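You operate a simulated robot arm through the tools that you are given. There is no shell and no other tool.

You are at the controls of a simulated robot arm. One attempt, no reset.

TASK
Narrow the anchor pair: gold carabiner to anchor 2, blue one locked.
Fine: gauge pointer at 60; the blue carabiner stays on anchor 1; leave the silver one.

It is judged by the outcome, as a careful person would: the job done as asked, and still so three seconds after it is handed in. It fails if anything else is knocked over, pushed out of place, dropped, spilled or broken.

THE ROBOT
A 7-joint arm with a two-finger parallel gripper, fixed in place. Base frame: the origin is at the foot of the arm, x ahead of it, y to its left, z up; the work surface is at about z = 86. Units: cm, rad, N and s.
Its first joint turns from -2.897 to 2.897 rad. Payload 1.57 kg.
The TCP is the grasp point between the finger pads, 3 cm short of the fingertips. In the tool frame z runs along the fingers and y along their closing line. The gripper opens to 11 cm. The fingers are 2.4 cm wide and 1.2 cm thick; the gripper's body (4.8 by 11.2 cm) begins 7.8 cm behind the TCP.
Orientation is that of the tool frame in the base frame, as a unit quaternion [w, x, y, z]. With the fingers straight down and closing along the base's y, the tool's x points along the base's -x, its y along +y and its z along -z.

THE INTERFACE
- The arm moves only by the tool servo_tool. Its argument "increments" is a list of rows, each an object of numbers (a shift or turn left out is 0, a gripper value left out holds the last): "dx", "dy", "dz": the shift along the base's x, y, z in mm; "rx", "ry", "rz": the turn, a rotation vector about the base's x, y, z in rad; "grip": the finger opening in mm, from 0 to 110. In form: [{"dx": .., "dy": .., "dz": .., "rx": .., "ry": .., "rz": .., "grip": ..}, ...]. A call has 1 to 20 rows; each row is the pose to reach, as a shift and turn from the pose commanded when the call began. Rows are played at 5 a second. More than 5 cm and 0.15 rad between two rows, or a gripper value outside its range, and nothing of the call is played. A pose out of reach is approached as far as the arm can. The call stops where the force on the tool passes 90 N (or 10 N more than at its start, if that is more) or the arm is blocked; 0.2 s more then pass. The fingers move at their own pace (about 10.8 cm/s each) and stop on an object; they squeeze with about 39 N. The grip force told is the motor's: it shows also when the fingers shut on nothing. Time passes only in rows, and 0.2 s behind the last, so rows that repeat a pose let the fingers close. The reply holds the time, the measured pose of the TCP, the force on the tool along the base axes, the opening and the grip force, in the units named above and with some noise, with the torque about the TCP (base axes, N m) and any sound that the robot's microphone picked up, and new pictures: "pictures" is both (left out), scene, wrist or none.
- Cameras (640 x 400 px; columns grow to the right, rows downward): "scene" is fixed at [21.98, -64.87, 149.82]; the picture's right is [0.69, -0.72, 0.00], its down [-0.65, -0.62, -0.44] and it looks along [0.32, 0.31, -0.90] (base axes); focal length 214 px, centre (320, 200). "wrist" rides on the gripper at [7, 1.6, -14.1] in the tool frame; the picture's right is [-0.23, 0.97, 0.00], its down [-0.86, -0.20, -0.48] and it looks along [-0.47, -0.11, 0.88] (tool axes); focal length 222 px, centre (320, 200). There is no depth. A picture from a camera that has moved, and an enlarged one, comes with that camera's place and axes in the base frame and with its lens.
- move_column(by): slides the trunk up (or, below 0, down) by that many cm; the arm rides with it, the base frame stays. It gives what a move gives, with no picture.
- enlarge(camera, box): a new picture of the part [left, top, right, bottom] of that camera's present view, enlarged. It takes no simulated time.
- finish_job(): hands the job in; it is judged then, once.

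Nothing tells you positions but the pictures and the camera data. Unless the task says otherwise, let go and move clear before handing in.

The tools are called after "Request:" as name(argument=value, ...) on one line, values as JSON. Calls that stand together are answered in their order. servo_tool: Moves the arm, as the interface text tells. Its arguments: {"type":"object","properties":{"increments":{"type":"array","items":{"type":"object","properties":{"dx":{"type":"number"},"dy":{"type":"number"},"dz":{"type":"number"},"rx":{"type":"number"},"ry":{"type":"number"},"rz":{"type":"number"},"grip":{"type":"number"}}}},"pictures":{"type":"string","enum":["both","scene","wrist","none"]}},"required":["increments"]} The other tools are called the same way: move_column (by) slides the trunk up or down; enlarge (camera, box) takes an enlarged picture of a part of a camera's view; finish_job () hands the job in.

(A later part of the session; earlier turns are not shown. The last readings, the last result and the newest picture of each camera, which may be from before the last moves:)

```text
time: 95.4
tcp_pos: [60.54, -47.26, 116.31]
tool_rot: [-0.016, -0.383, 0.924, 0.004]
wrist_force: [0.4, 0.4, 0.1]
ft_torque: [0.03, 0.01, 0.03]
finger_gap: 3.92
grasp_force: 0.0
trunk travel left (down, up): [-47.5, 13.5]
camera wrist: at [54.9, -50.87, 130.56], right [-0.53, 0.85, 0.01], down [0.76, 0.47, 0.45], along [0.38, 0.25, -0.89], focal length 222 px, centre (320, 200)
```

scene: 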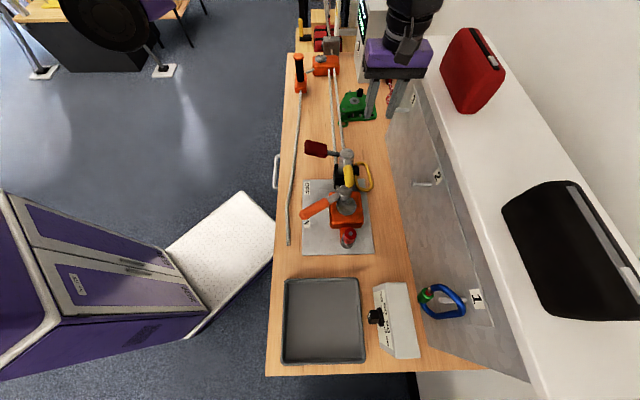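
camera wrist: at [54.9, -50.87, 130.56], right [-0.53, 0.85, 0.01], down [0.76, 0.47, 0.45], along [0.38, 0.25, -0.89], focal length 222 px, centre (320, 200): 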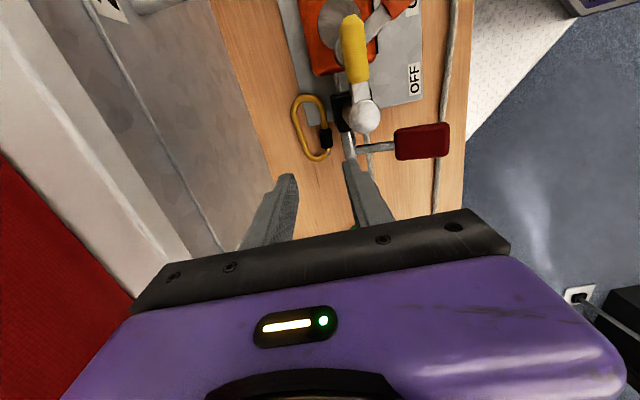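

Request:
enlarge(camera="wrist", box=[270, 70, 370, 180])

Request:
enlarge(camera="scene", box=[340, 150, 390, 200])

```text
3.64 times, centred on (320, 125) of wrist
camera zoom: at [54.9, -50.87, 130.56], right [-0.53, 0.85, 0.01], down [0.76, 0.47, 0.45], along [0.38, 0.25, -0.89], focal length 808 px, centre (320, 473)
```

zoom: 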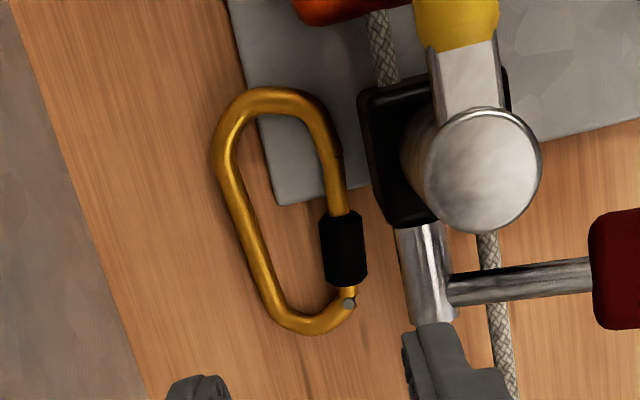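

```text
8.00 times, centred on (365, 175) of scene
camera zoom: at [21.98, -64.87, 149.82], right [0.69, -0.72, 0.0], down [-0.65, -0.62, -0.44], along [0.32, 0.31, -0.9], focal length 1716 px, centre (-40, 400)
```

zoom: 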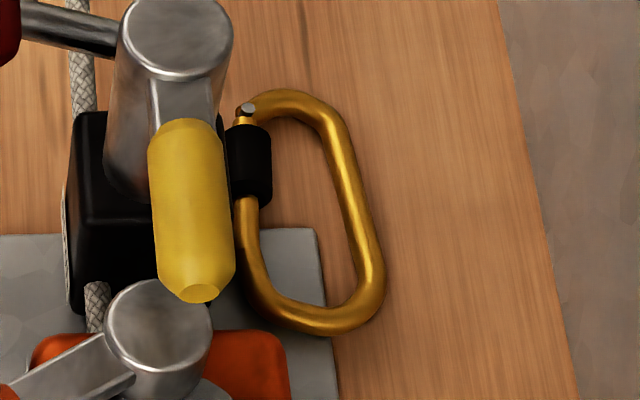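

Gold is flat with its spine running from (s 5.7, d 80.1) to (13.7, 79.2). I'll straddle the spine with a vertical tool, descending in stages.

Request:
servo_tool(increments=[{"dx": 8, "dy": -9, "dz": -30, "rz": 0.05, "grip": 34}, {"dx": 16, "dy": -18, "dz": -70, "rz": 0.1, "grip": 34}, {"dx": 24, "dy": -25.5, "dz": -110, "rz": 0.1, "grip": 34}, {"dx": 24, "dy": -25.5, "dz": -155, "rz": 0.1, "grip": 34}, {"dx": 24, "dy": -25.5, "dz": -200, "rz": 0.1, "grip": 34}, {"dx": 24, "dy": -25.5, "dz": -200, "rz": 0.1, "grip": 34}], pictures="both")

Request:
enlarge(camera="wrist", box=[240, 80, 400, 220])

Request:
enlarge(camera="scene", box=[330, 130, 410, 210])

```text
time: 96.8
tcp_pos: [62.9, -49.76, 96.26]
tool_rot: [-0.016, -0.428, 0.903, 0.003]
wrist_force: [-0.1, 0.1, 0.3]
ft_torque: [-0.01, -0.01, 0.02]
finger_gap: 3.4
grasp_force: 0.1
trunk travel left (down, up): [-47.5, 13.5]
camera wrist: at [57.74, -53.96, 110.62], right [-0.61, 0.79, 0.01], down [0.71, 0.54, 0.45], along [0.35, 0.28, -0.89], focal length 222 px, centre (320, 200)
```

scene: 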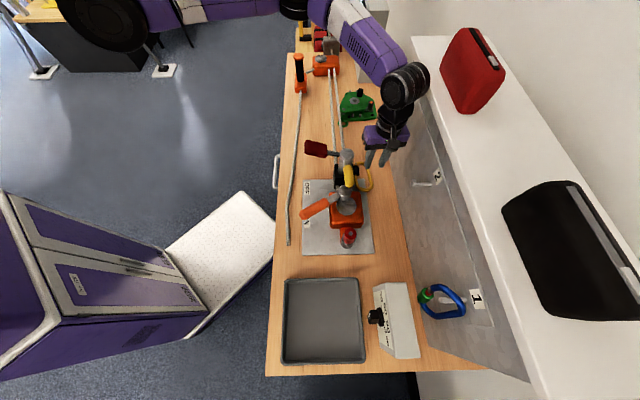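
wrist: 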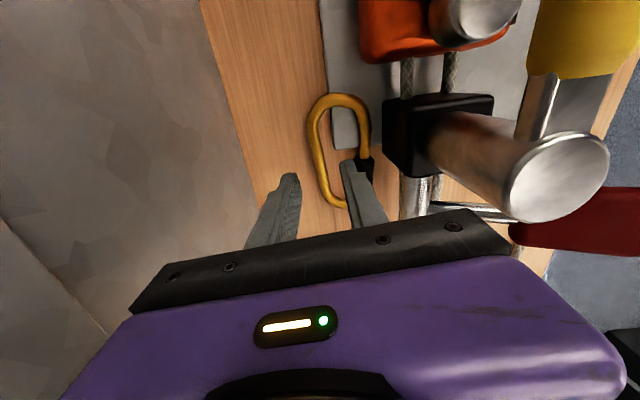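

```text
2.86 times, centred on (320, 150) of wrist
camera zoom: at [57.74, -53.96, 110.62], right [-0.61, 0.79, 0.01], down [0.71, 0.54, 0.45], along [0.35, 0.28, -0.89], focal length 635 px, centre (320, 343)
```

zoom: 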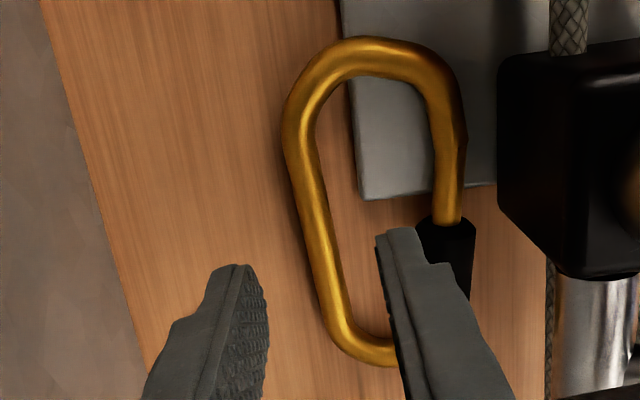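

```text
5.00 times, centred on (370, 170) of scene
camera zoom: at [21.98, -64.87, 149.82], right [0.69, -0.72, 0.0], down [-0.65, -0.62, -0.44], along [0.32, 0.31, -0.9], focal length 1072 px, centre (70, 350)
```

zoom: 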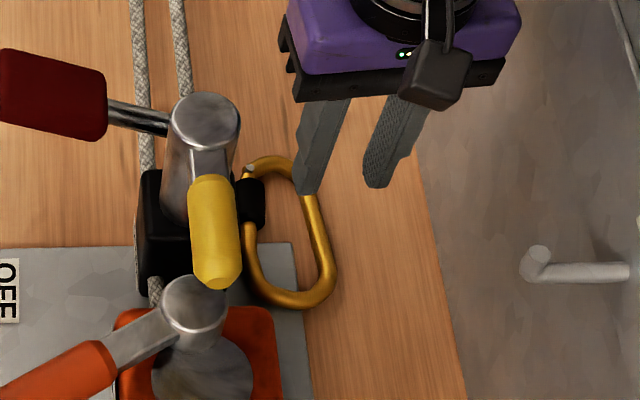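

Request:
servo_tool(increments=[{"dz": -25}, {"dz": -45}, {"dz": -58}, {"dz": -64}, {"dz": -67}], pictures="none")

Request:
enlarge(camera="wrist", box=[240, 100, 400, 240])

Request:
enlarge(camera="scene", box=[330, 130, 410, 210])

```text
time: 98.0
tcp_pos: [62.91, -49.52, 89.75]
tool_rot: [-0.015, -0.429, 0.903, 0.002]
wrist_force: [0.8, 2.6, 14.8]
ft_torque: [0.22, 0.17, -0.12]
finger_gap: 3.53
grasp_force: 0.7
trunk travel left (down, up): [-47.5, 13.5]
```

```text
2.86 times, centred on (320, 170) of wrist
camera zoom: at [57.67, -53.83, 104.09], right [-0.61, 0.79, 0.01], down [0.71, 0.54, 0.45], along [0.35, 0.28, -0.89], focal length 635 px, centre (320, 286)
```

zoom: 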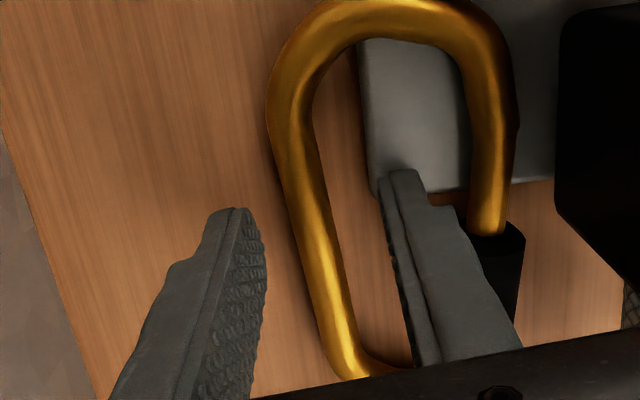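

```text
5.00 times, centred on (370, 170) of scene
camera zoom: at [21.98, -64.87, 149.82], right [0.69, -0.72, 0.0], down [-0.65, -0.62, -0.44], along [0.32, 0.31, -0.9], focal length 1072 px, centre (70, 350)
```

zoom: 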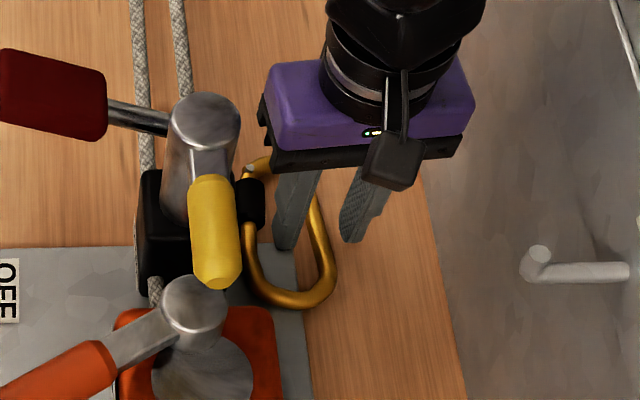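

The inside finger is touching the winch plate's corner. I'll lift, shift 9 mm along the spine past the plate, narrow the opening, and descend again.

Request:
servo_tool(increments=[{"dz": 12}, {"dx": 3, "dy": 3, "dz": 15, "grip": 27}, {"dx": 6.5, "dy": 6.5, "dz": 15, "grip": 27}, {"dx": 6.5, "dy": 6.5, "dz": 8, "grip": 27}, {"dx": 6.5, "dy": 6.5, "dz": 3, "grip": 27}, {"dx": 6.5, "dy": 6.5, "dz": 0, "grip": 27}], pictures="none")

Request:
enlarge(camera="wrist", box=[240, 100, 400, 240])

```text
time: 99.4
tcp_pos: [63.48, -49.0, 89.73]
tool_rot: [-0.017, -0.428, 0.903, 0.002]
wrist_force: [1.3, 2.3, 16.4]
ft_torque: [0.13, 0.28, -0.11]
finger_gap: 2.83
grasp_force: 1.2
trunk travel left (down, up): [-47.5, 13.5]
```

```text
2.86 times, centred on (320, 170) of wrist
camera zoom: at [58.29, -53.17, 104.08], right [-0.61, 0.79, 0.01], down [0.71, 0.54, 0.45], along [0.35, 0.28, -0.89], focal length 635 px, centre (320, 286)
```

zoom: 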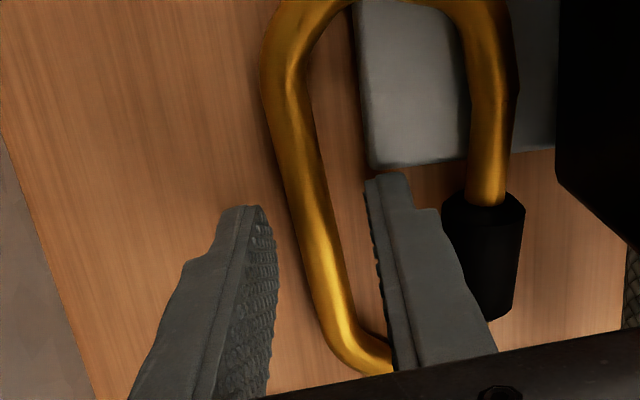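

Request:
servo_tool(increments=[{"dz": 12}, {"dx": 2.8, "dy": 2.8, "dz": 12, "grip": 23}, {"dx": 2.8, "dy": 2.8, "dz": 6, "grip": 23}, {"dx": 2.8, "dy": 2.8, "dz": 2, "grip": 23}, {"dx": 2.8, "dy": 2.8, "dz": -1, "grip": 23}, {"dx": 2.8, "dy": 2.8, "dz": -4, "grip": 23}], pictures="none")

Request:
enlarge(camera="wrist", box=[240, 100, 400, 240])

```text
time: 100.8
tcp_pos: [63.74, -48.54, 89.14]
tool_rot: [-0.016, -0.428, 0.904, 0.002]
wrist_force: [0.4, 0.7, 1.9]
ft_torque: [0.0, -0.04, -0.01]
finger_gap: 2.26
grasp_force: 0.0
trunk travel left (down, up): [-47.5, 13.5]
```

```text
2.86 times, centred on (320, 170) of wrist
camera zoom: at [58.52, -52.87, 103.4], right [-0.61, 0.79, 0.01], down [0.71, 0.54, 0.45], along [0.35, 0.28, -0.89], focal length 635 px, centre (320, 286)
```

zoom: 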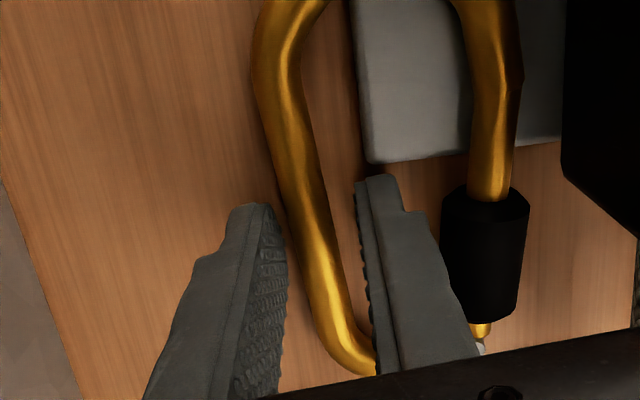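

Clear of the plate now. I'll close on the spine.

Request:
servo_tool(increments=[{"grip": 14}, {"grip": 5}, {"grip": 4}, {"grip": 4}], pictures="none")

Request:
servo_tool(increments=[{"dz": 10}, {"dz": 25}, {"dz": 40}, {"dz": 60}], pictures="both")

Request:
enlarge(camera="wrist", box=[220, 60, 420, 240])

Request:
enlarge(camera="scene", box=[330, 110, 430, 210])

```text
time: 101.8
tcp_pos: [63.75, -48.69, 89.08]
tool_rot: [-0.015, -0.428, 0.904, 0.003]
wrist_force: [0.8, -0.5, 1.1]
ft_torque: [-0.03, -0.05, -0.01]
finger_gap: 1.12
grasp_force: 23.6
trunk travel left (down, up): [-47.5, 13.5]
```

```text
time: 102.8
tcp_pos: [63.93, -48.63, 95.21]
tool_rot: [-0.016, -0.427, 0.904, 0.003]
wrist_force: [0.5, -0.7, -1.1]
ft_torque: [-0.03, -0.02, -0.01]
finger_gap: 1.12
grasp_force: 23.8
trunk travel left (down, up): [-47.5, 13.5]
camera wrist: at [58.74, -52.88, 109.58], right [-0.61, 0.79, 0.01], down [0.71, 0.54, 0.45], along [0.35, 0.28, -0.89], focal length 222 px, centre (320, 200)
```

scene: 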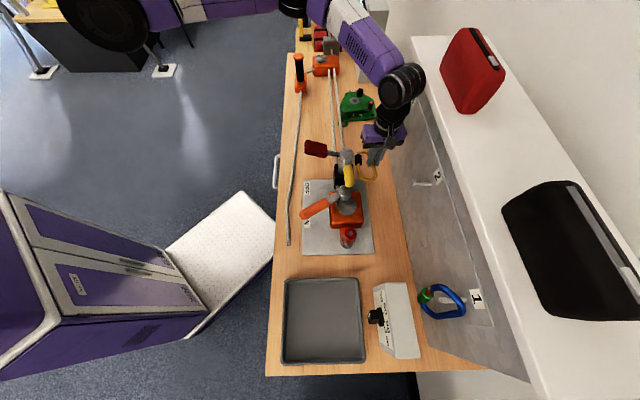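
wrist: 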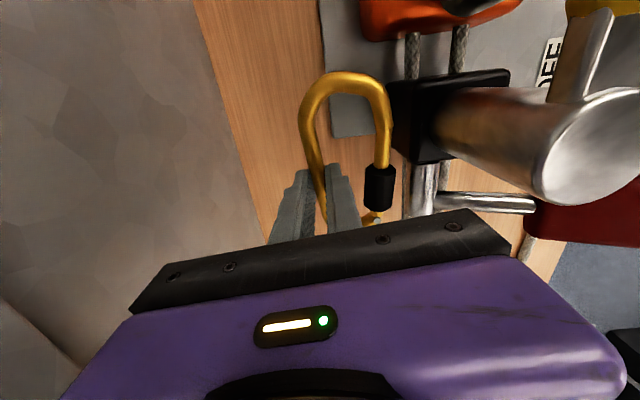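

```text
2.22 times, centred on (320, 150) of wrist
camera zoom: at [58.74, -52.88, 109.58], right [-0.61, 0.79, 0.01], down [0.71, 0.54, 0.45], along [0.35, 0.28, -0.89], focal length 494 px, centre (320, 311)
```

zoom: 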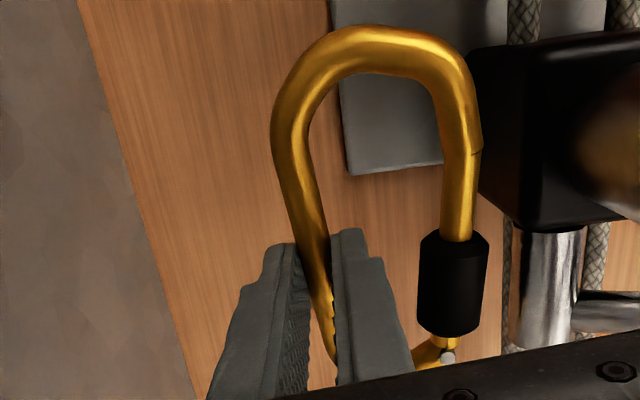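

```text
4.00 times, centred on (380, 160) of scene
camera zoom: at [21.98, -64.87, 149.82], right [0.69, -0.72, 0.0], down [-0.65, -0.62, -0.44], along [0.32, 0.31, -0.9], focal length 858 px, centre (80, 360)
```

zoom: 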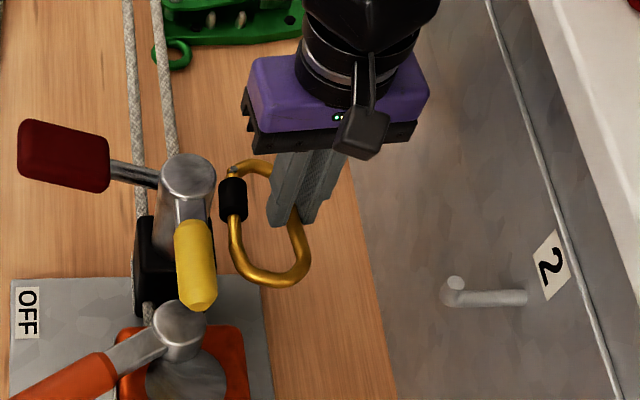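

Gold is securely held by the spine. I'll lift it well clear of the winch, then retreat and yaw to the flipped orientation so its wide end points toward the panel.

Request:
servo_tool(increments=[{"dz": 45}, {"dz": 90}, {"dz": 135}, {"dz": 180}, {"dz": 225}, {"dz": 250}, {"dx": -40, "dy": 4, "dz": 250, "rz": 0.13}, {"dx": -80, "dy": 8, "dz": 250, "rz": 0.26}, {"dx": -120, "dy": 12, "dz": 250, "rz": 0.39}, {"dx": -160, "dy": 16, "dz": 250, "rz": 0.52}, {"dx": -201, "dy": 20, "dz": 250, "rz": 0.65}, {"dx": -201, "dy": 20, "dz": 250, "rz": 0.78}, {"dx": -201, "dy": 20, "dz": 250, "rz": 0.92}, {"dx": -201, "dy": 20, "dz": 250, "rz": 1.06}, {"dx": -201, "dy": 20, "dz": 250, "rz": 1.2}, {"dx": -201, "dy": 20, "dz": 250, "rz": 1.33}, {"dx": -201, "dy": 20, "dz": 250, "rz": 1.464}, {"dx": -201, "dy": 20, "dz": 250, "rz": 1.464}], pictures="both")

```text
time: 103.7
tcp_pos: [63.54, -47.82, 106.88]
tool_rot: [-0.015, -0.427, 0.904, 0.027]
wrist_force: [-6.7, 7.2, -30.7]
ft_torque: [0.88, 0.15, -0.07]
finger_gap: 1.1
grasp_force: 24.3
trunk travel left (down, up): [-47.5, 13.5]
stopped in row 4: the force on the tool passed its limit at 134 N (the readings are from after the stop); the commanded pose is now the measured one
camera wrist: at [58.54, -52.65, 121.08], right [-0.61, 0.79, 0.06], down [0.72, 0.52, 0.46], along [0.34, 0.32, -0.88], focal length 222 px, centre (320, 200)
```

scene: 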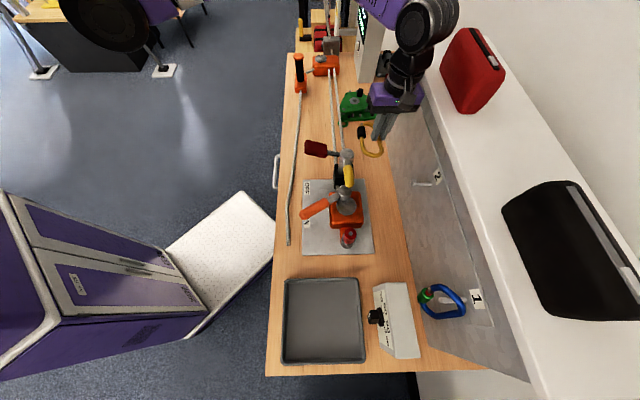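
wrist: 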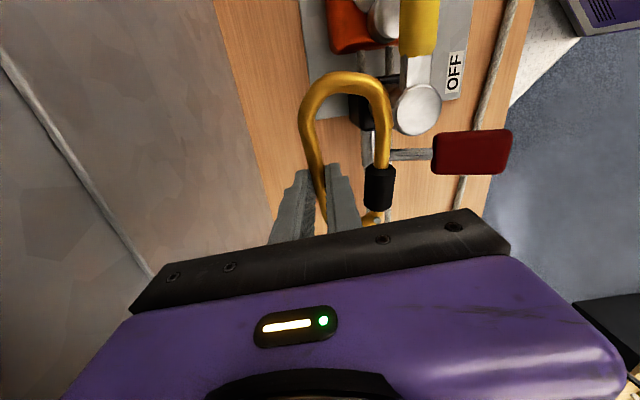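

The gripper body touched the overhanging shelf lip on the way up and stopped. Gold is still held. I'll ease down slightly, pull back toward -d, then go up.

Request:
servo_tool(increments=[{"dx": -5, "dy": 5, "dz": -6}, {"dx": -20, "dy": 20, "dz": -6}, {"dx": -40, "dy": 40, "dz": 0}, {"dx": -60, "dy": 60, "dz": 15}], pictures="both")

Request:
enlarge(camera="scene", box=[330, 60, 530, 185])

```text
time: 104.7
tcp_pos: [57.68, -42.01, 108.64]
tool_rot: [-0.015, -0.427, 0.904, 0.021]
wrist_force: [-0.8, 0.3, -1.3]
ft_torque: [0.01, -0.04, -0.02]
finger_gap: 1.13
grasp_force: 24.2
trunk travel left (down, up): [-47.5, 13.5]
camera wrist: at [52.56, -46.68, 122.92], right [-0.61, 0.79, 0.05], down [0.72, 0.52, 0.46], along [0.34, 0.31, -0.89], focal length 222 px, centre (320, 200)
```

scene: 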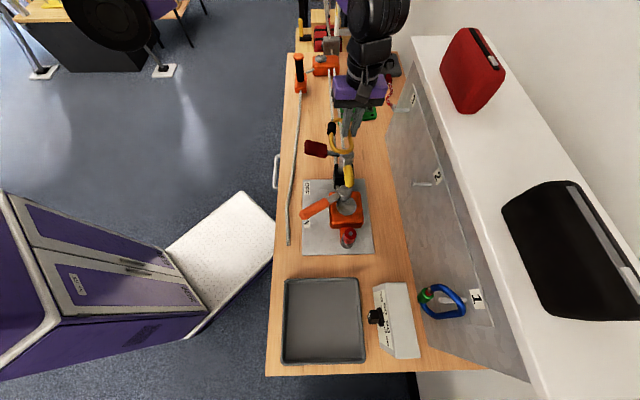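
wrist: 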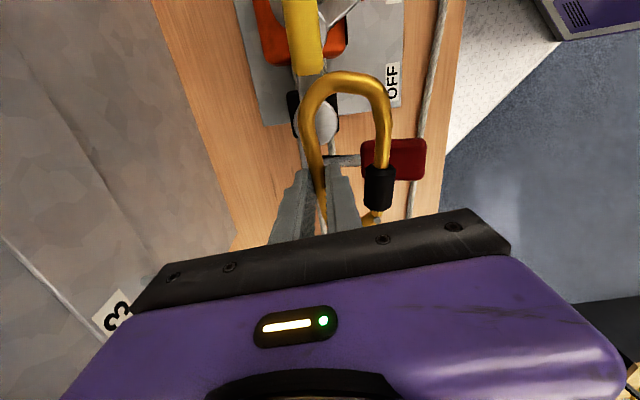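

```text
3.20 times, centred on (430, 122) of scene
camera zoom: at [21.98, -64.87, 149.82], right [0.69, -0.72, 0.0], down [-0.65, -0.62, -0.44], along [0.32, 0.31, -0.9], focal length 686 px, centre (-32, 448)
```

zoom: 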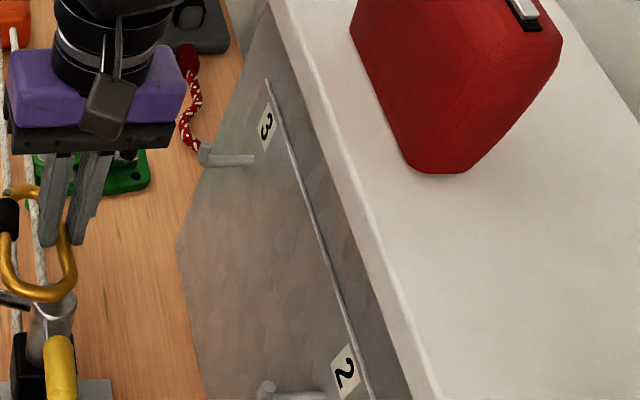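

Nothing was disturbed and gold is still held. I'll go up and rotate to the flipped orientation.

Request:
servo_tool(increments=[{"dz": 45}, {"dz": 90}, {"dz": 135}, {"dx": -35, "dy": -12, "dz": 135, "rz": 0.13}, {"dx": -70, "dy": -23, "dz": 135, "rz": 0.26}, {"dx": -105, "dy": -35, "dz": 135, "rz": 0.39}, {"dx": -138, "dy": -46, "dz": 135, "rz": 0.52}, {"dx": -138, "dy": -46, "dz": 135, "rz": 0.65}, {"dx": -138, "dy": -46, "dz": 135, "rz": 0.78}, {"dx": -138, "dy": -46, "dz": 135, "rz": 0.92}, {"dx": -138, "dy": -46, "dz": 135, "rz": 1.06}, {"dx": -138, "dy": -46, "dz": 135, "rz": 1.2}, {"dx": -138, "dy": -46, "dz": 135, "rz": 1.33}, {"dx": -138, "dy": -46, "dz": 135, "rz": 1.464}, {"dx": -138, "dy": -46, "dz": 135, "rz": 1.464}], pictures="both")

```text
time: 107.9
tcp_pos: [43.59, -46.6, 121.34]
tool_rot: [0.027, 0.923, -0.384, -0.025]
wrist_force: [0.5, 0.0, -0.7]
ft_torque: [0.07, -0.04, 0.0]
finger_gap: 1.14
grasp_force: 24.2
trunk travel left (down, up): [-47.5, 13.5]
camera wrist: at [48.35, -52.24, 135.35], right [-0.85, -0.52, 0.07], down [-0.43, 0.76, 0.49], along [-0.31, 0.38, -0.87], focal length 222 px, centre (320, 200)
```

scene: 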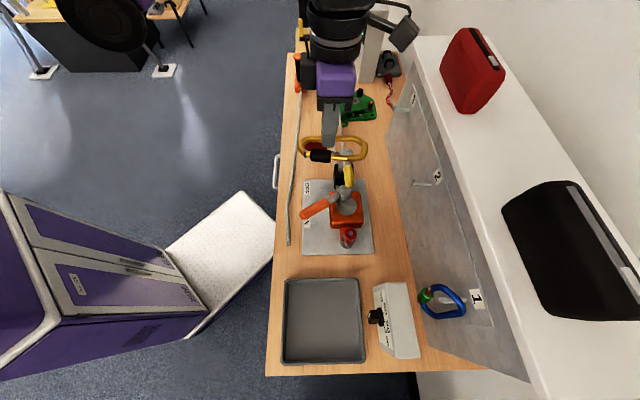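
wrist: 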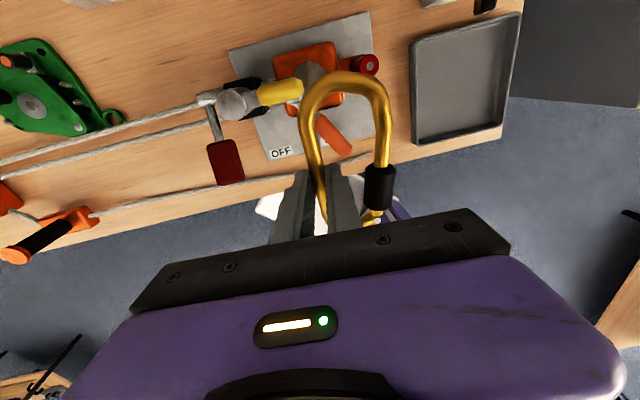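

Flipped orientation reached with gold held. Now I'll pitch the tool up (about 60° from vertical) while moving forward, so the wide end points up toward anchor 2.

Request:
servo_tool(increments=[{"dx": 6, "dy": -8, "dz": 0, "rx": -0.0926, "ry": -0.0926}, {"dx": 12, "dy": -17, "dz": 0, "rx": -0.1851, "ry": -0.1851}, {"dx": 18, "dy": -26, "dz": 0, "rx": -0.2777, "ry": -0.2777}, {"dx": 24, "dy": -34, "dz": 0, "rx": -0.3702, "ry": -0.3702}, {"dx": 30, "dy": -43, "dz": 0, "rx": -0.4628, "ry": -0.4628}, {"dx": 36, "dy": -51, "dz": 0, "rx": -0.5553, "ry": -0.5553}, {"dx": 42, "dy": -60, "dz": 0, "rx": -0.6479, "ry": -0.6479}, {"dx": 47, "dy": -68, "dz": 0, "rx": -0.7405, "ry": -0.7405}, {"dx": 47, "dy": -68, "dz": 0, "rx": -0.7405, "ry": -0.7405}], pictures="both")

```text
time: 109.9
tcp_pos: [48.56, -53.57, 122.47]
tool_rot: [0.212, 0.791, -0.346, 0.458]
wrist_force: [0.1, 0.8, -0.5]
ft_torque: [0.0, 0.0, -0.01]
finger_gap: 1.13
grasp_force: 24.0
trunk travel left (down, up): [-47.5, 13.5]
camera wrist: at [41.58, -47.92, 135.49], right [-0.8, -0.57, -0.18], down [-0.42, 0.75, -0.51], along [0.43, -0.33, -0.84], focal length 222 px, centre (320, 200)
```

scene: 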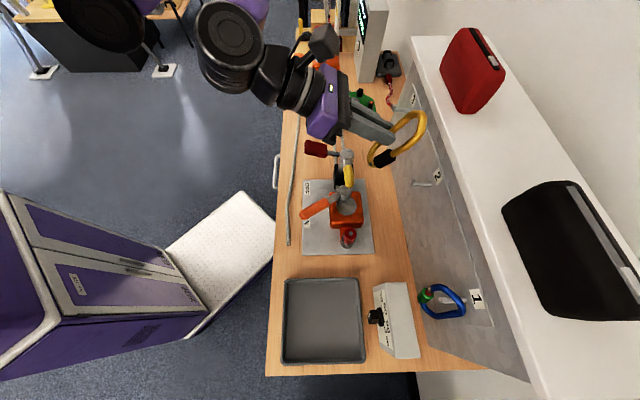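
wrist: 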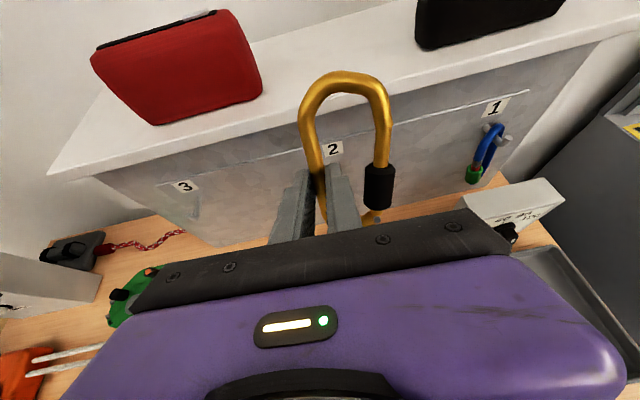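

The camera is now above, and anchor 2 and gold are clearly visible. I'll move forward slightly and descend in front of anchor 2.

Request:
servo_tool(increments=[{"dx": 16, "dy": -16, "dz": -20}, {"dx": 16, "dy": -16, "dz": -55}, {"dx": 16, "dy": -16, "dz": -90}, {"dx": 16, "dy": -16, "dz": -125}, {"dx": 16, "dy": -16, "dz": -150}, {"dx": 16, "dy": -16, "dz": -150}], pictures="both")

Request:
enlarge(camera="wrist", box=[240, 50, 440, 230])

Request:
enlarge(camera="scene", box=[340, 120, 450, 220])

```text
time: 111.3
tcp_pos: [50.27, -55.13, 107.52]
tool_rot: [0.212, 0.791, -0.346, 0.458]
wrist_force: [0.2, 1.0, -0.6]
ft_torque: [0.01, -0.01, 0.0]
finger_gap: 1.12
grasp_force: 23.9
trunk travel left (down, up): [-47.5, 13.5]
camera wrist: at [43.21, -49.42, 120.54], right [-0.8, -0.57, -0.18], down [-0.42, 0.75, -0.51], along [0.43, -0.33, -0.84], focal length 222 px, centre (320, 200)
```

scene: 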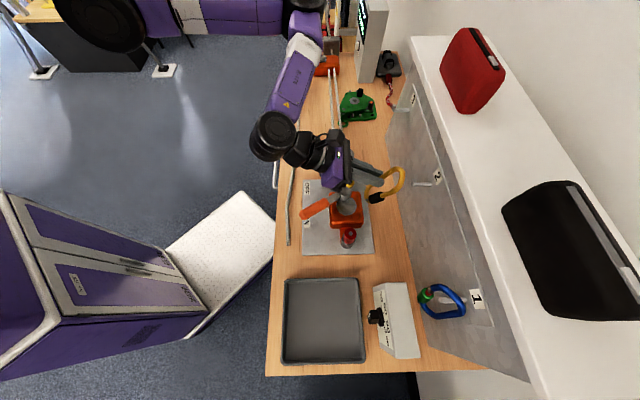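
wrist: 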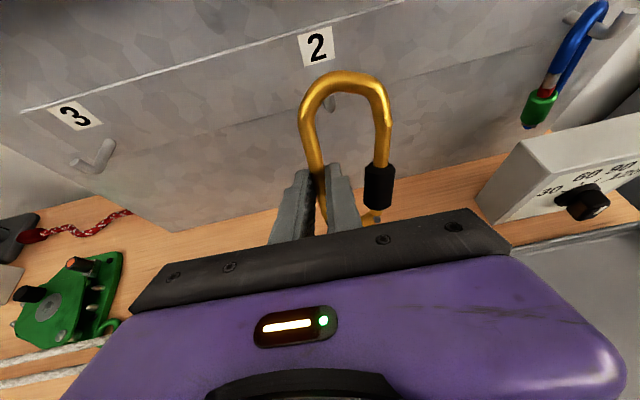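

```text
2.22 times, centred on (340, 140) of wrist
camera zoom: at [43.21, -49.42, 120.54], right [-0.8, -0.57, -0.18], down [-0.42, 0.75, -0.51], along [0.43, -0.33, -0.84], focal length 494 px, centre (276, 333)
```

zoom: 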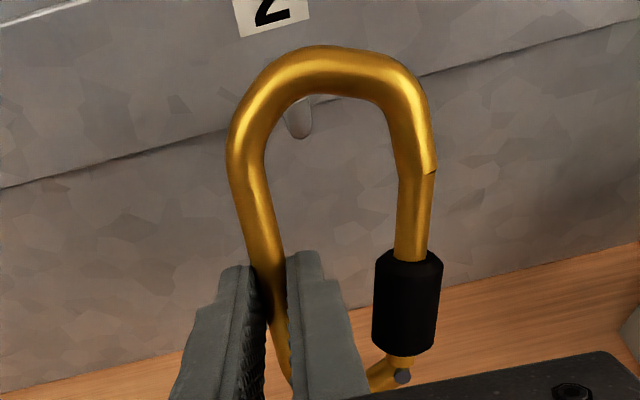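

```text
4.00 times, centred on (395, 170) of scene
camera zoom: at [21.98, -64.87, 149.82], right [0.69, -0.72, 0.0], down [-0.65, -0.62, -0.44], along [0.32, 0.31, -0.9], focal length 858 px, centre (20, 320)
```

zoom: 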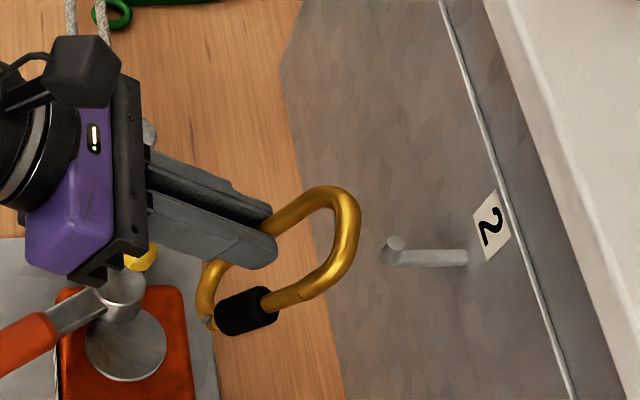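

Anchor 2's tip is visible through the loop with clearance. I'll advance toward the panel in steps, watching force.

Request:
servo_tool(increments=[{"dx": 8, "dy": -4}, {"dx": 14, "dy": -10}, {"dx": 20, "dy": -16}, {"dx": 22, "dy": -18}], pictures="none")

Request:
enlarge(camera="wrist", box=[240, 50, 440, 230])

Request:
enlarge(camera="scene", box=[370, 140, 450, 210])

```text
time: 112.3
tcp_pos: [52.44, -56.91, 107.27]
tool_rot: [0.212, 0.791, -0.347, 0.457]
wrist_force: [-0.3, -0.8, -0.6]
ft_torque: [0.06, 0.01, -0.01]
finger_gap: 1.12
grasp_force: 23.8
trunk travel left (down, up): [-47.5, 13.5]
```

```text
2.22 times, centred on (340, 140) of wrist
camera zoom: at [45.36, -51.26, 120.36], right [-0.8, -0.57, -0.18], down [-0.42, 0.75, -0.51], along [0.43, -0.33, -0.84], focal length 494 px, centre (276, 333)
```

zoom: 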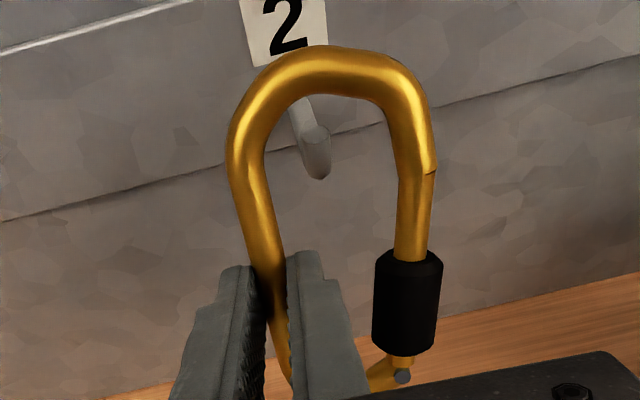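

```text
5.71 times, centred on (410, 175) of scene
camera zoom: at [21.98, -64.87, 149.82], right [0.69, -0.72, 0.0], down [-0.65, -0.62, -0.44], along [0.32, 0.31, -0.9], focal length 1226 px, centre (-194, 343)
```

zoom: 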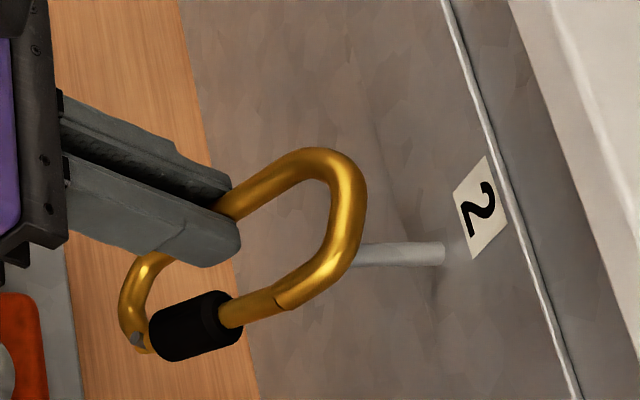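

The peg is nicely centred in the loop. I'll continue forward.

Request:
servo_tool(increments=[{"dx": 5, "dy": -5}, {"dx": 10, "dy": -10}, {"dx": 15, "dy": -15}, {"dx": 18.4, "dy": -18.4}, {"dx": 18.4, "dy": -18.4}], pictures="none")

Request:
enlarge(camera="wrist", box=[240, 50, 440, 230])

Request:
enlarge(camera="scene", box=[370, 140, 450, 210])

```text
time: 113.5
tcp_pos: [54.13, -58.67, 107.43]
tool_rot: [0.211, 0.791, -0.346, 0.458]
wrist_force: [0.4, -0.2, -1.0]
ft_torque: [0.06, -0.02, 0.0]
finger_gap: 1.14
grasp_force: 24.2
trunk travel left (down, up): [-47.5, 13.5]
```

```text
2.22 times, centred on (340, 140) of wrist
camera zoom: at [47.15, -53.05, 120.43], right [-0.8, -0.57, -0.18], down [-0.42, 0.75, -0.51], along [0.43, -0.33, -0.84], focal length 494 px, centre (276, 333)
```

zoom: 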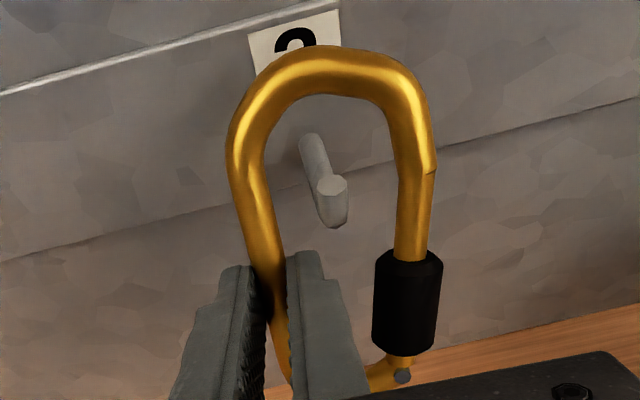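

```text
5.71 times, centred on (410, 175) of scene
camera zoom: at [21.98, -64.87, 149.82], right [0.69, -0.72, 0.0], down [-0.65, -0.62, -0.44], along [0.32, 0.31, -0.9], focal length 1226 px, centre (-194, 343)
```

zoom: 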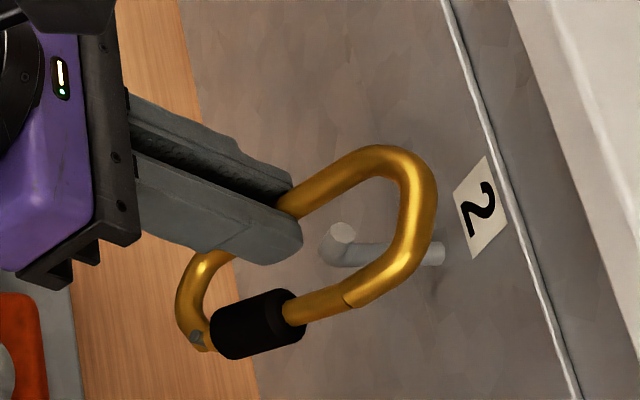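

The loop now encloses anchor 2's peg. I'll lower gently until the top bar rests on it.

Request:
servo_tool(increments=[{"dz": -6}, {"dz": -12}, {"dz": -17}, {"dz": -20}, {"dz": -20}], pictures="none")

Request:
enlarge(camera="wrist", box=[240, 50, 440, 230])

Request:
enlarge(camera="scene", box=[370, 140, 450, 210])

```text
time: 114.7
tcp_pos: [54.06, -58.8, 105.42]
tool_rot: [0.212, 0.792, -0.345, 0.458]
wrist_force: [-0.3, -1.1, 4.9]
ft_torque: [-0.28, -0.06, 0.0]
finger_gap: 1.13
grasp_force: 24.5
trunk travel left (down, up): [-47.5, 13.5]
```

```text
2.22 times, centred on (340, 140) of wrist
camera zoom: at [47.11, -53.0, 118.42], right [-0.8, -0.57, -0.18], down [-0.42, 0.75, -0.51], along [0.43, -0.33, -0.84], focal length 494 px, centre (276, 333)
```

zoom: 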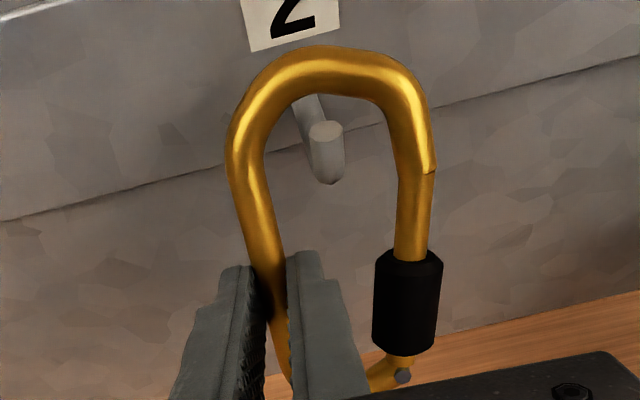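

```text
5.71 times, centred on (410, 175) of scene
camera zoom: at [21.98, -64.87, 149.82], right [0.69, -0.72, 0.0], down [-0.65, -0.62, -0.44], along [0.32, 0.31, -0.9], focal length 1226 px, centre (-194, 343)
```

zoom: 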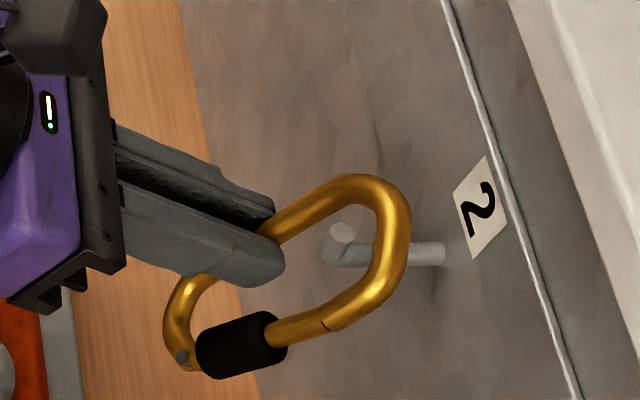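

The top bar is resting on the peg behind the upturned tip. I'll ease the load and open the fingers gently.

Request:
servo_tool(increments=[{"dz": 1}, {"dz": 1, "grip": 13}, {"dz": 1, "grip": 16}, {"dz": 1, "grip": 22}, {"dz": 1, "grip": 26}, {"dz": 1, "grip": 26}], pictures="none")

Request:
enlarge(camera="wrist", box=[240, 50, 440, 230])

Request:
enlarge(camera="scene", box=[370, 140, 450, 210])

```text
time: 116.1
tcp_pos: [54.16, -58.74, 105.3]
tool_rot: [0.212, 0.791, -0.346, 0.457]
wrist_force: [0.6, 0.2, 0.5]
ft_torque: [0.0, 0.01, 0.06]
finger_gap: 2.59
grasp_force: 0.0
trunk travel left (down, up): [-47.5, 13.5]
```

```text
2.22 times, centred on (340, 140) of wrist
camera zoom: at [47.11, -52.97, 118.45], right [-0.8, -0.57, -0.18], down [-0.42, 0.75, -0.51], along [0.43, -0.33, -0.84], focal length 494 px, centre (276, 333)
```

zoom: 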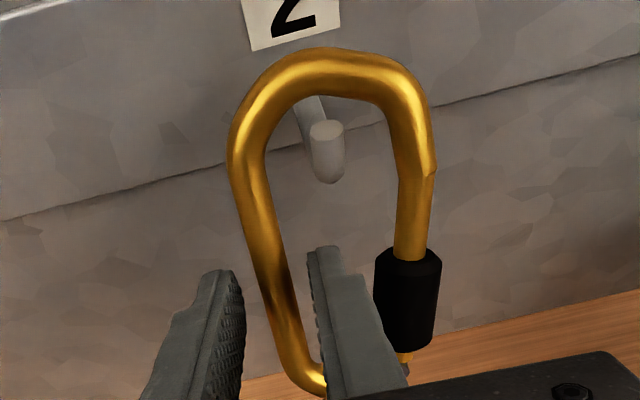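

```text
5.71 times, centred on (410, 175) of scene
camera zoom: at [21.98, -64.87, 149.82], right [0.69, -0.72, 0.0], down [-0.65, -0.62, -0.44], along [0.32, 0.31, -0.9], focal length 1226 px, centre (-194, 343)
```

zoom: 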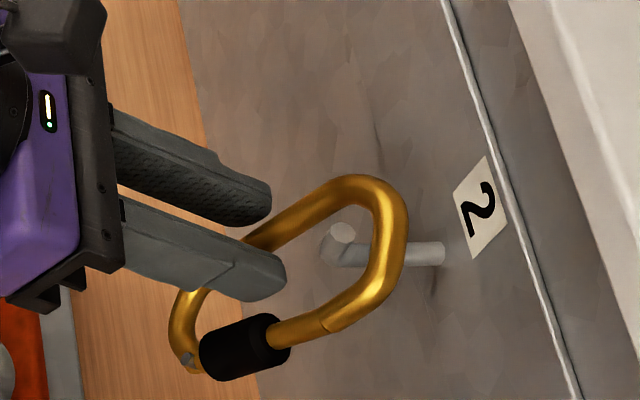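

Gold stays put on anchor 2 after release. I'll retreat the gripper straight back and check.

Request:
servo_tool(increments=[{"dx": -8, "dy": 8, "dz": 3, "grip": 28}, {"dx": -20, "dy": 20, "dz": 10, "grip": 28}, {"dx": -40, "dy": 40, "dz": 25, "grip": 28}, {"dx": -60, "dy": 60, "dz": 45, "grip": 28}, {"dx": -60, "dy": 60, "dz": 45, "grip": 28}], pictures="both")

Request:
enlarge(camera="wrist", box=[240, 40, 440, 220])

Request:
enlarge(camera="scene", box=[370, 140, 450, 210])

```text
time: 117.3
tcp_pos: [48.2, -52.72, 109.95]
tool_rot: [0.211, 0.791, -0.346, 0.458]
wrist_force: [-0.5, 0.5, 0.5]
ft_torque: [0.03, -0.02, 0.03]
finger_gap: 2.81
grasp_force: 0.0
trunk travel left (down, up): [-47.5, 13.5]
camera wrist: at [41.18, -47.1, 123.02], right [-0.8, -0.57, -0.18], down [-0.42, 0.75, -0.51], along [0.43, -0.33, -0.84], focal length 222 px, centre (320, 200)
```

scene: 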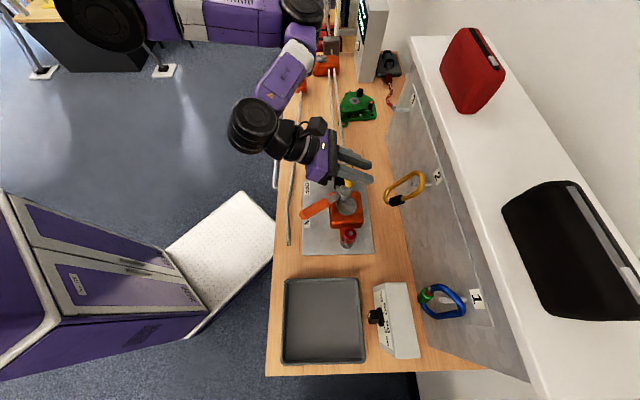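
wrist: 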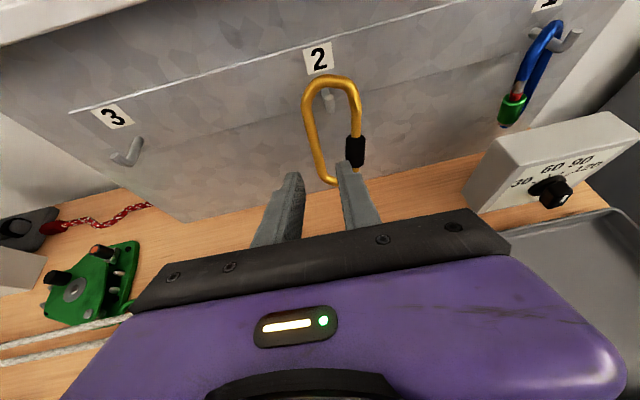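

```text
2.22 times, centred on (340, 130) of wrist
camera zoom: at [41.18, -47.1, 123.02], right [-0.8, -0.57, -0.18], down [-0.42, 0.75, -0.51], along [0.43, -0.33, -0.84], focal length 494 px, centre (276, 356)
```

zoom: 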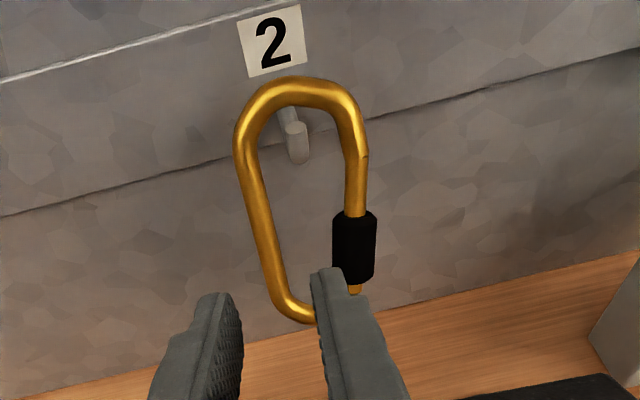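

```text
5.71 times, centred on (410, 175) of scene
camera zoom: at [21.98, -64.87, 149.82], right [0.69, -0.72, 0.0], down [-0.65, -0.62, -0.44], along [0.32, 0.31, -0.9], focal length 1226 px, centre (-194, 343)
```

zoom: 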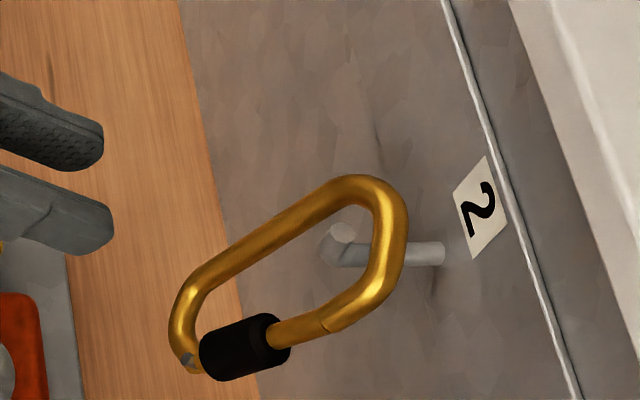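

Gold is latched on anchor 2. Next is the blue sleeve, so I'll move in front of anchor 1 with this camera-above orientation.

Request:
servo_tool(increments=[{"dx": 0, "dy": 0, "dz": 40, "grip": 40}, {"dx": -28, "dy": -28, "dz": 70, "grip": 40}, {"dx": -56, "dy": -56, "dz": 80, "grip": 40}, {"dx": -85, "dy": -85, "dz": 80, "grip": 40}, {"dx": -113, "dy": -113, "dz": 80, "grip": 40}, {"dx": -141, "dy": -141, "dz": 80, "grip": 40}, {"dx": -165, "dy": -165, "dz": 80, "grip": 40}, {"dx": -165, "dy": -165, "dz": 80, "grip": 40}], pictures="both")

Request:
enlarge(camera="wrist", box=[260, 40, 420, 180])

Request:
enlarge(camera="scene", box=[410, 270, 474, 330])

```text
time: 119.1
tcp_pos: [31.49, -69.07, 117.81]
tool_rot: [0.211, 0.792, -0.346, 0.457]
wrist_force: [0.3, 0.5, -0.3]
ft_torque: [-0.03, 0.04, 0.02]
finger_gap: 3.98
grasp_force: 0.1
trunk travel left (down, up): [-47.5, 13.5]
camera wrist: at [24.46, -63.51, 130.96], right [-0.8, -0.57, -0.18], down [-0.42, 0.75, -0.51], along [0.43, -0.33, -0.84], focal length 222 px, centre (320, 200)
```

scene: 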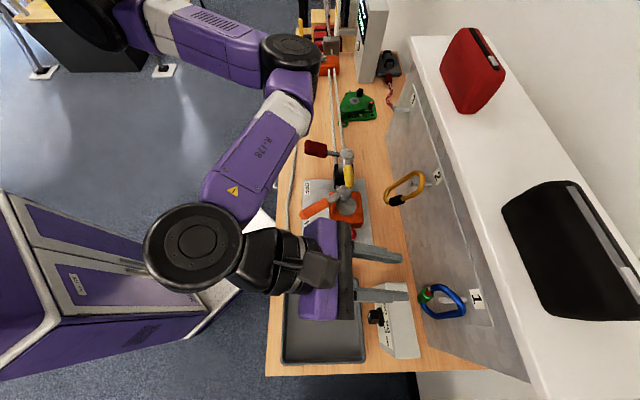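
wrist: 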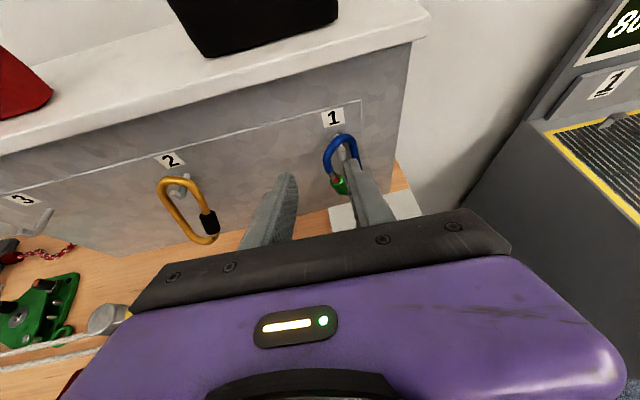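

```text
2.86 times, centred on (340, 110) of wrist
camera zoom: at [24.46, -63.51, 130.96], right [-0.8, -0.57, -0.18], down [-0.42, 0.75, -0.51], along [0.43, -0.33, -0.84], focal length 635 px, centre (263, 457)
```

zoom: 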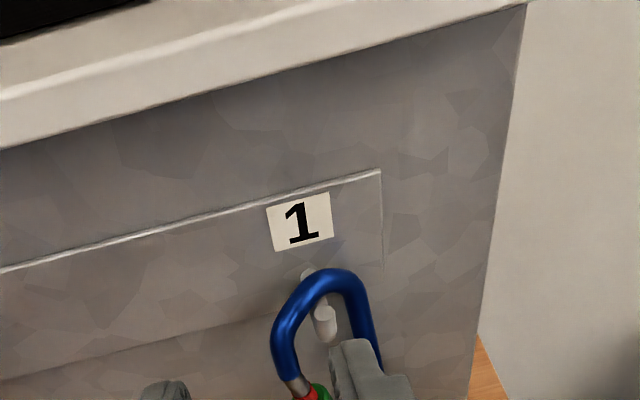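

```text
6.67 times, centred on (442, 300) of scene
camera zoom: at [21.98, -64.87, 149.82], right [0.69, -0.72, 0.0], down [-0.65, -0.62, -0.44], along [0.32, 0.31, -0.9], focal length 1430 px, centre (-493, -467)
```

zoom: 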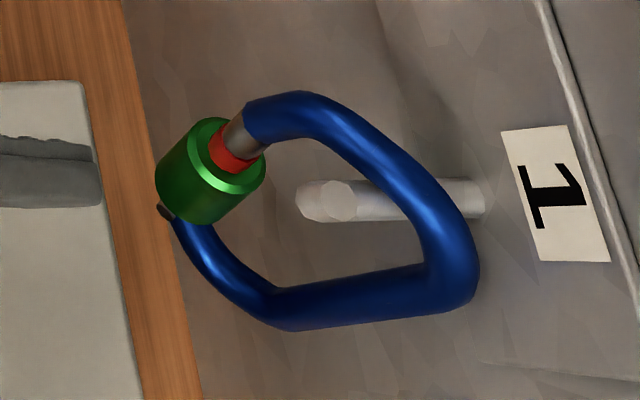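

Request:
servo_tool(increments=[{"dx": 15, "dy": 15, "dz": -25}, {"dx": 30, "dy": 30, "dz": -55}, {"dx": 33, "dy": 33, "dz": -85}, {"dx": 33, "dy": 33, "dz": -100}, {"dx": 33, "dy": 33, "dz": -100}], pictures="wrist")

Request:
enlarge(camera="wrist", box=[380, 80, 540, 220])

```text
time: 120.3
tcp_pos: [34.95, -65.82, 107.89]
tool_rot: [0.211, 0.792, -0.345, 0.458]
wrist_force: [-0.2, 0.0, -0.6]
ft_torque: [0.01, 0.04, 0.0]
finger_gap: 4.02
grasp_force: 0.1
trunk travel left (down, up): [-47.5, 13.5]
camera wrist: at [27.93, -60.2, 120.89], right [-0.8, -0.57, -0.18], down [-0.42, 0.75, -0.51], along [0.43, -0.33, -0.84], focal length 222 px, centre (320, 200)
```

wrist: 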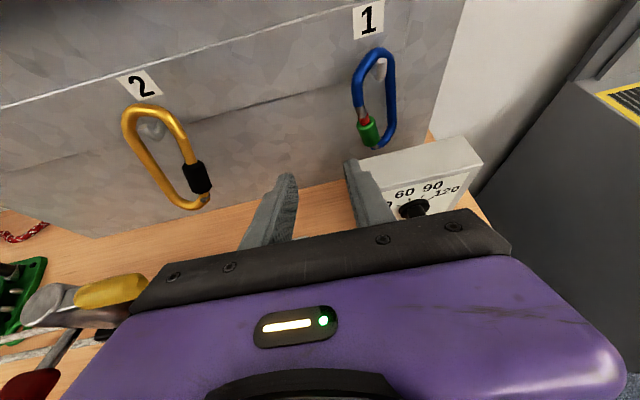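

```text
2.86 times, centred on (460, 150) of wrist
camera zoom: at [27.93, -60.2, 120.89], right [-0.8, -0.57, -0.18], down [-0.42, 0.75, -0.51], along [0.43, -0.33, -0.84], focal length 635 px, centre (-80, 343)
```

zoom: 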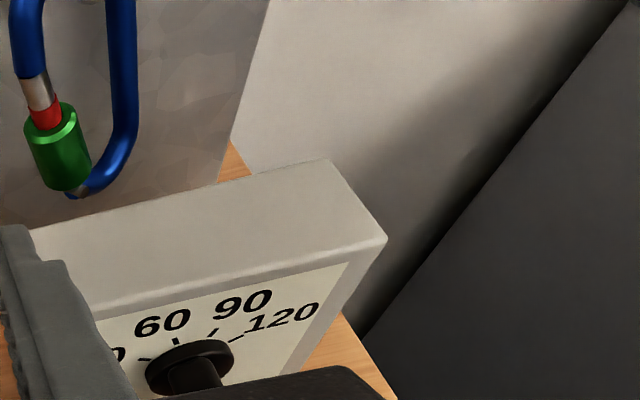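

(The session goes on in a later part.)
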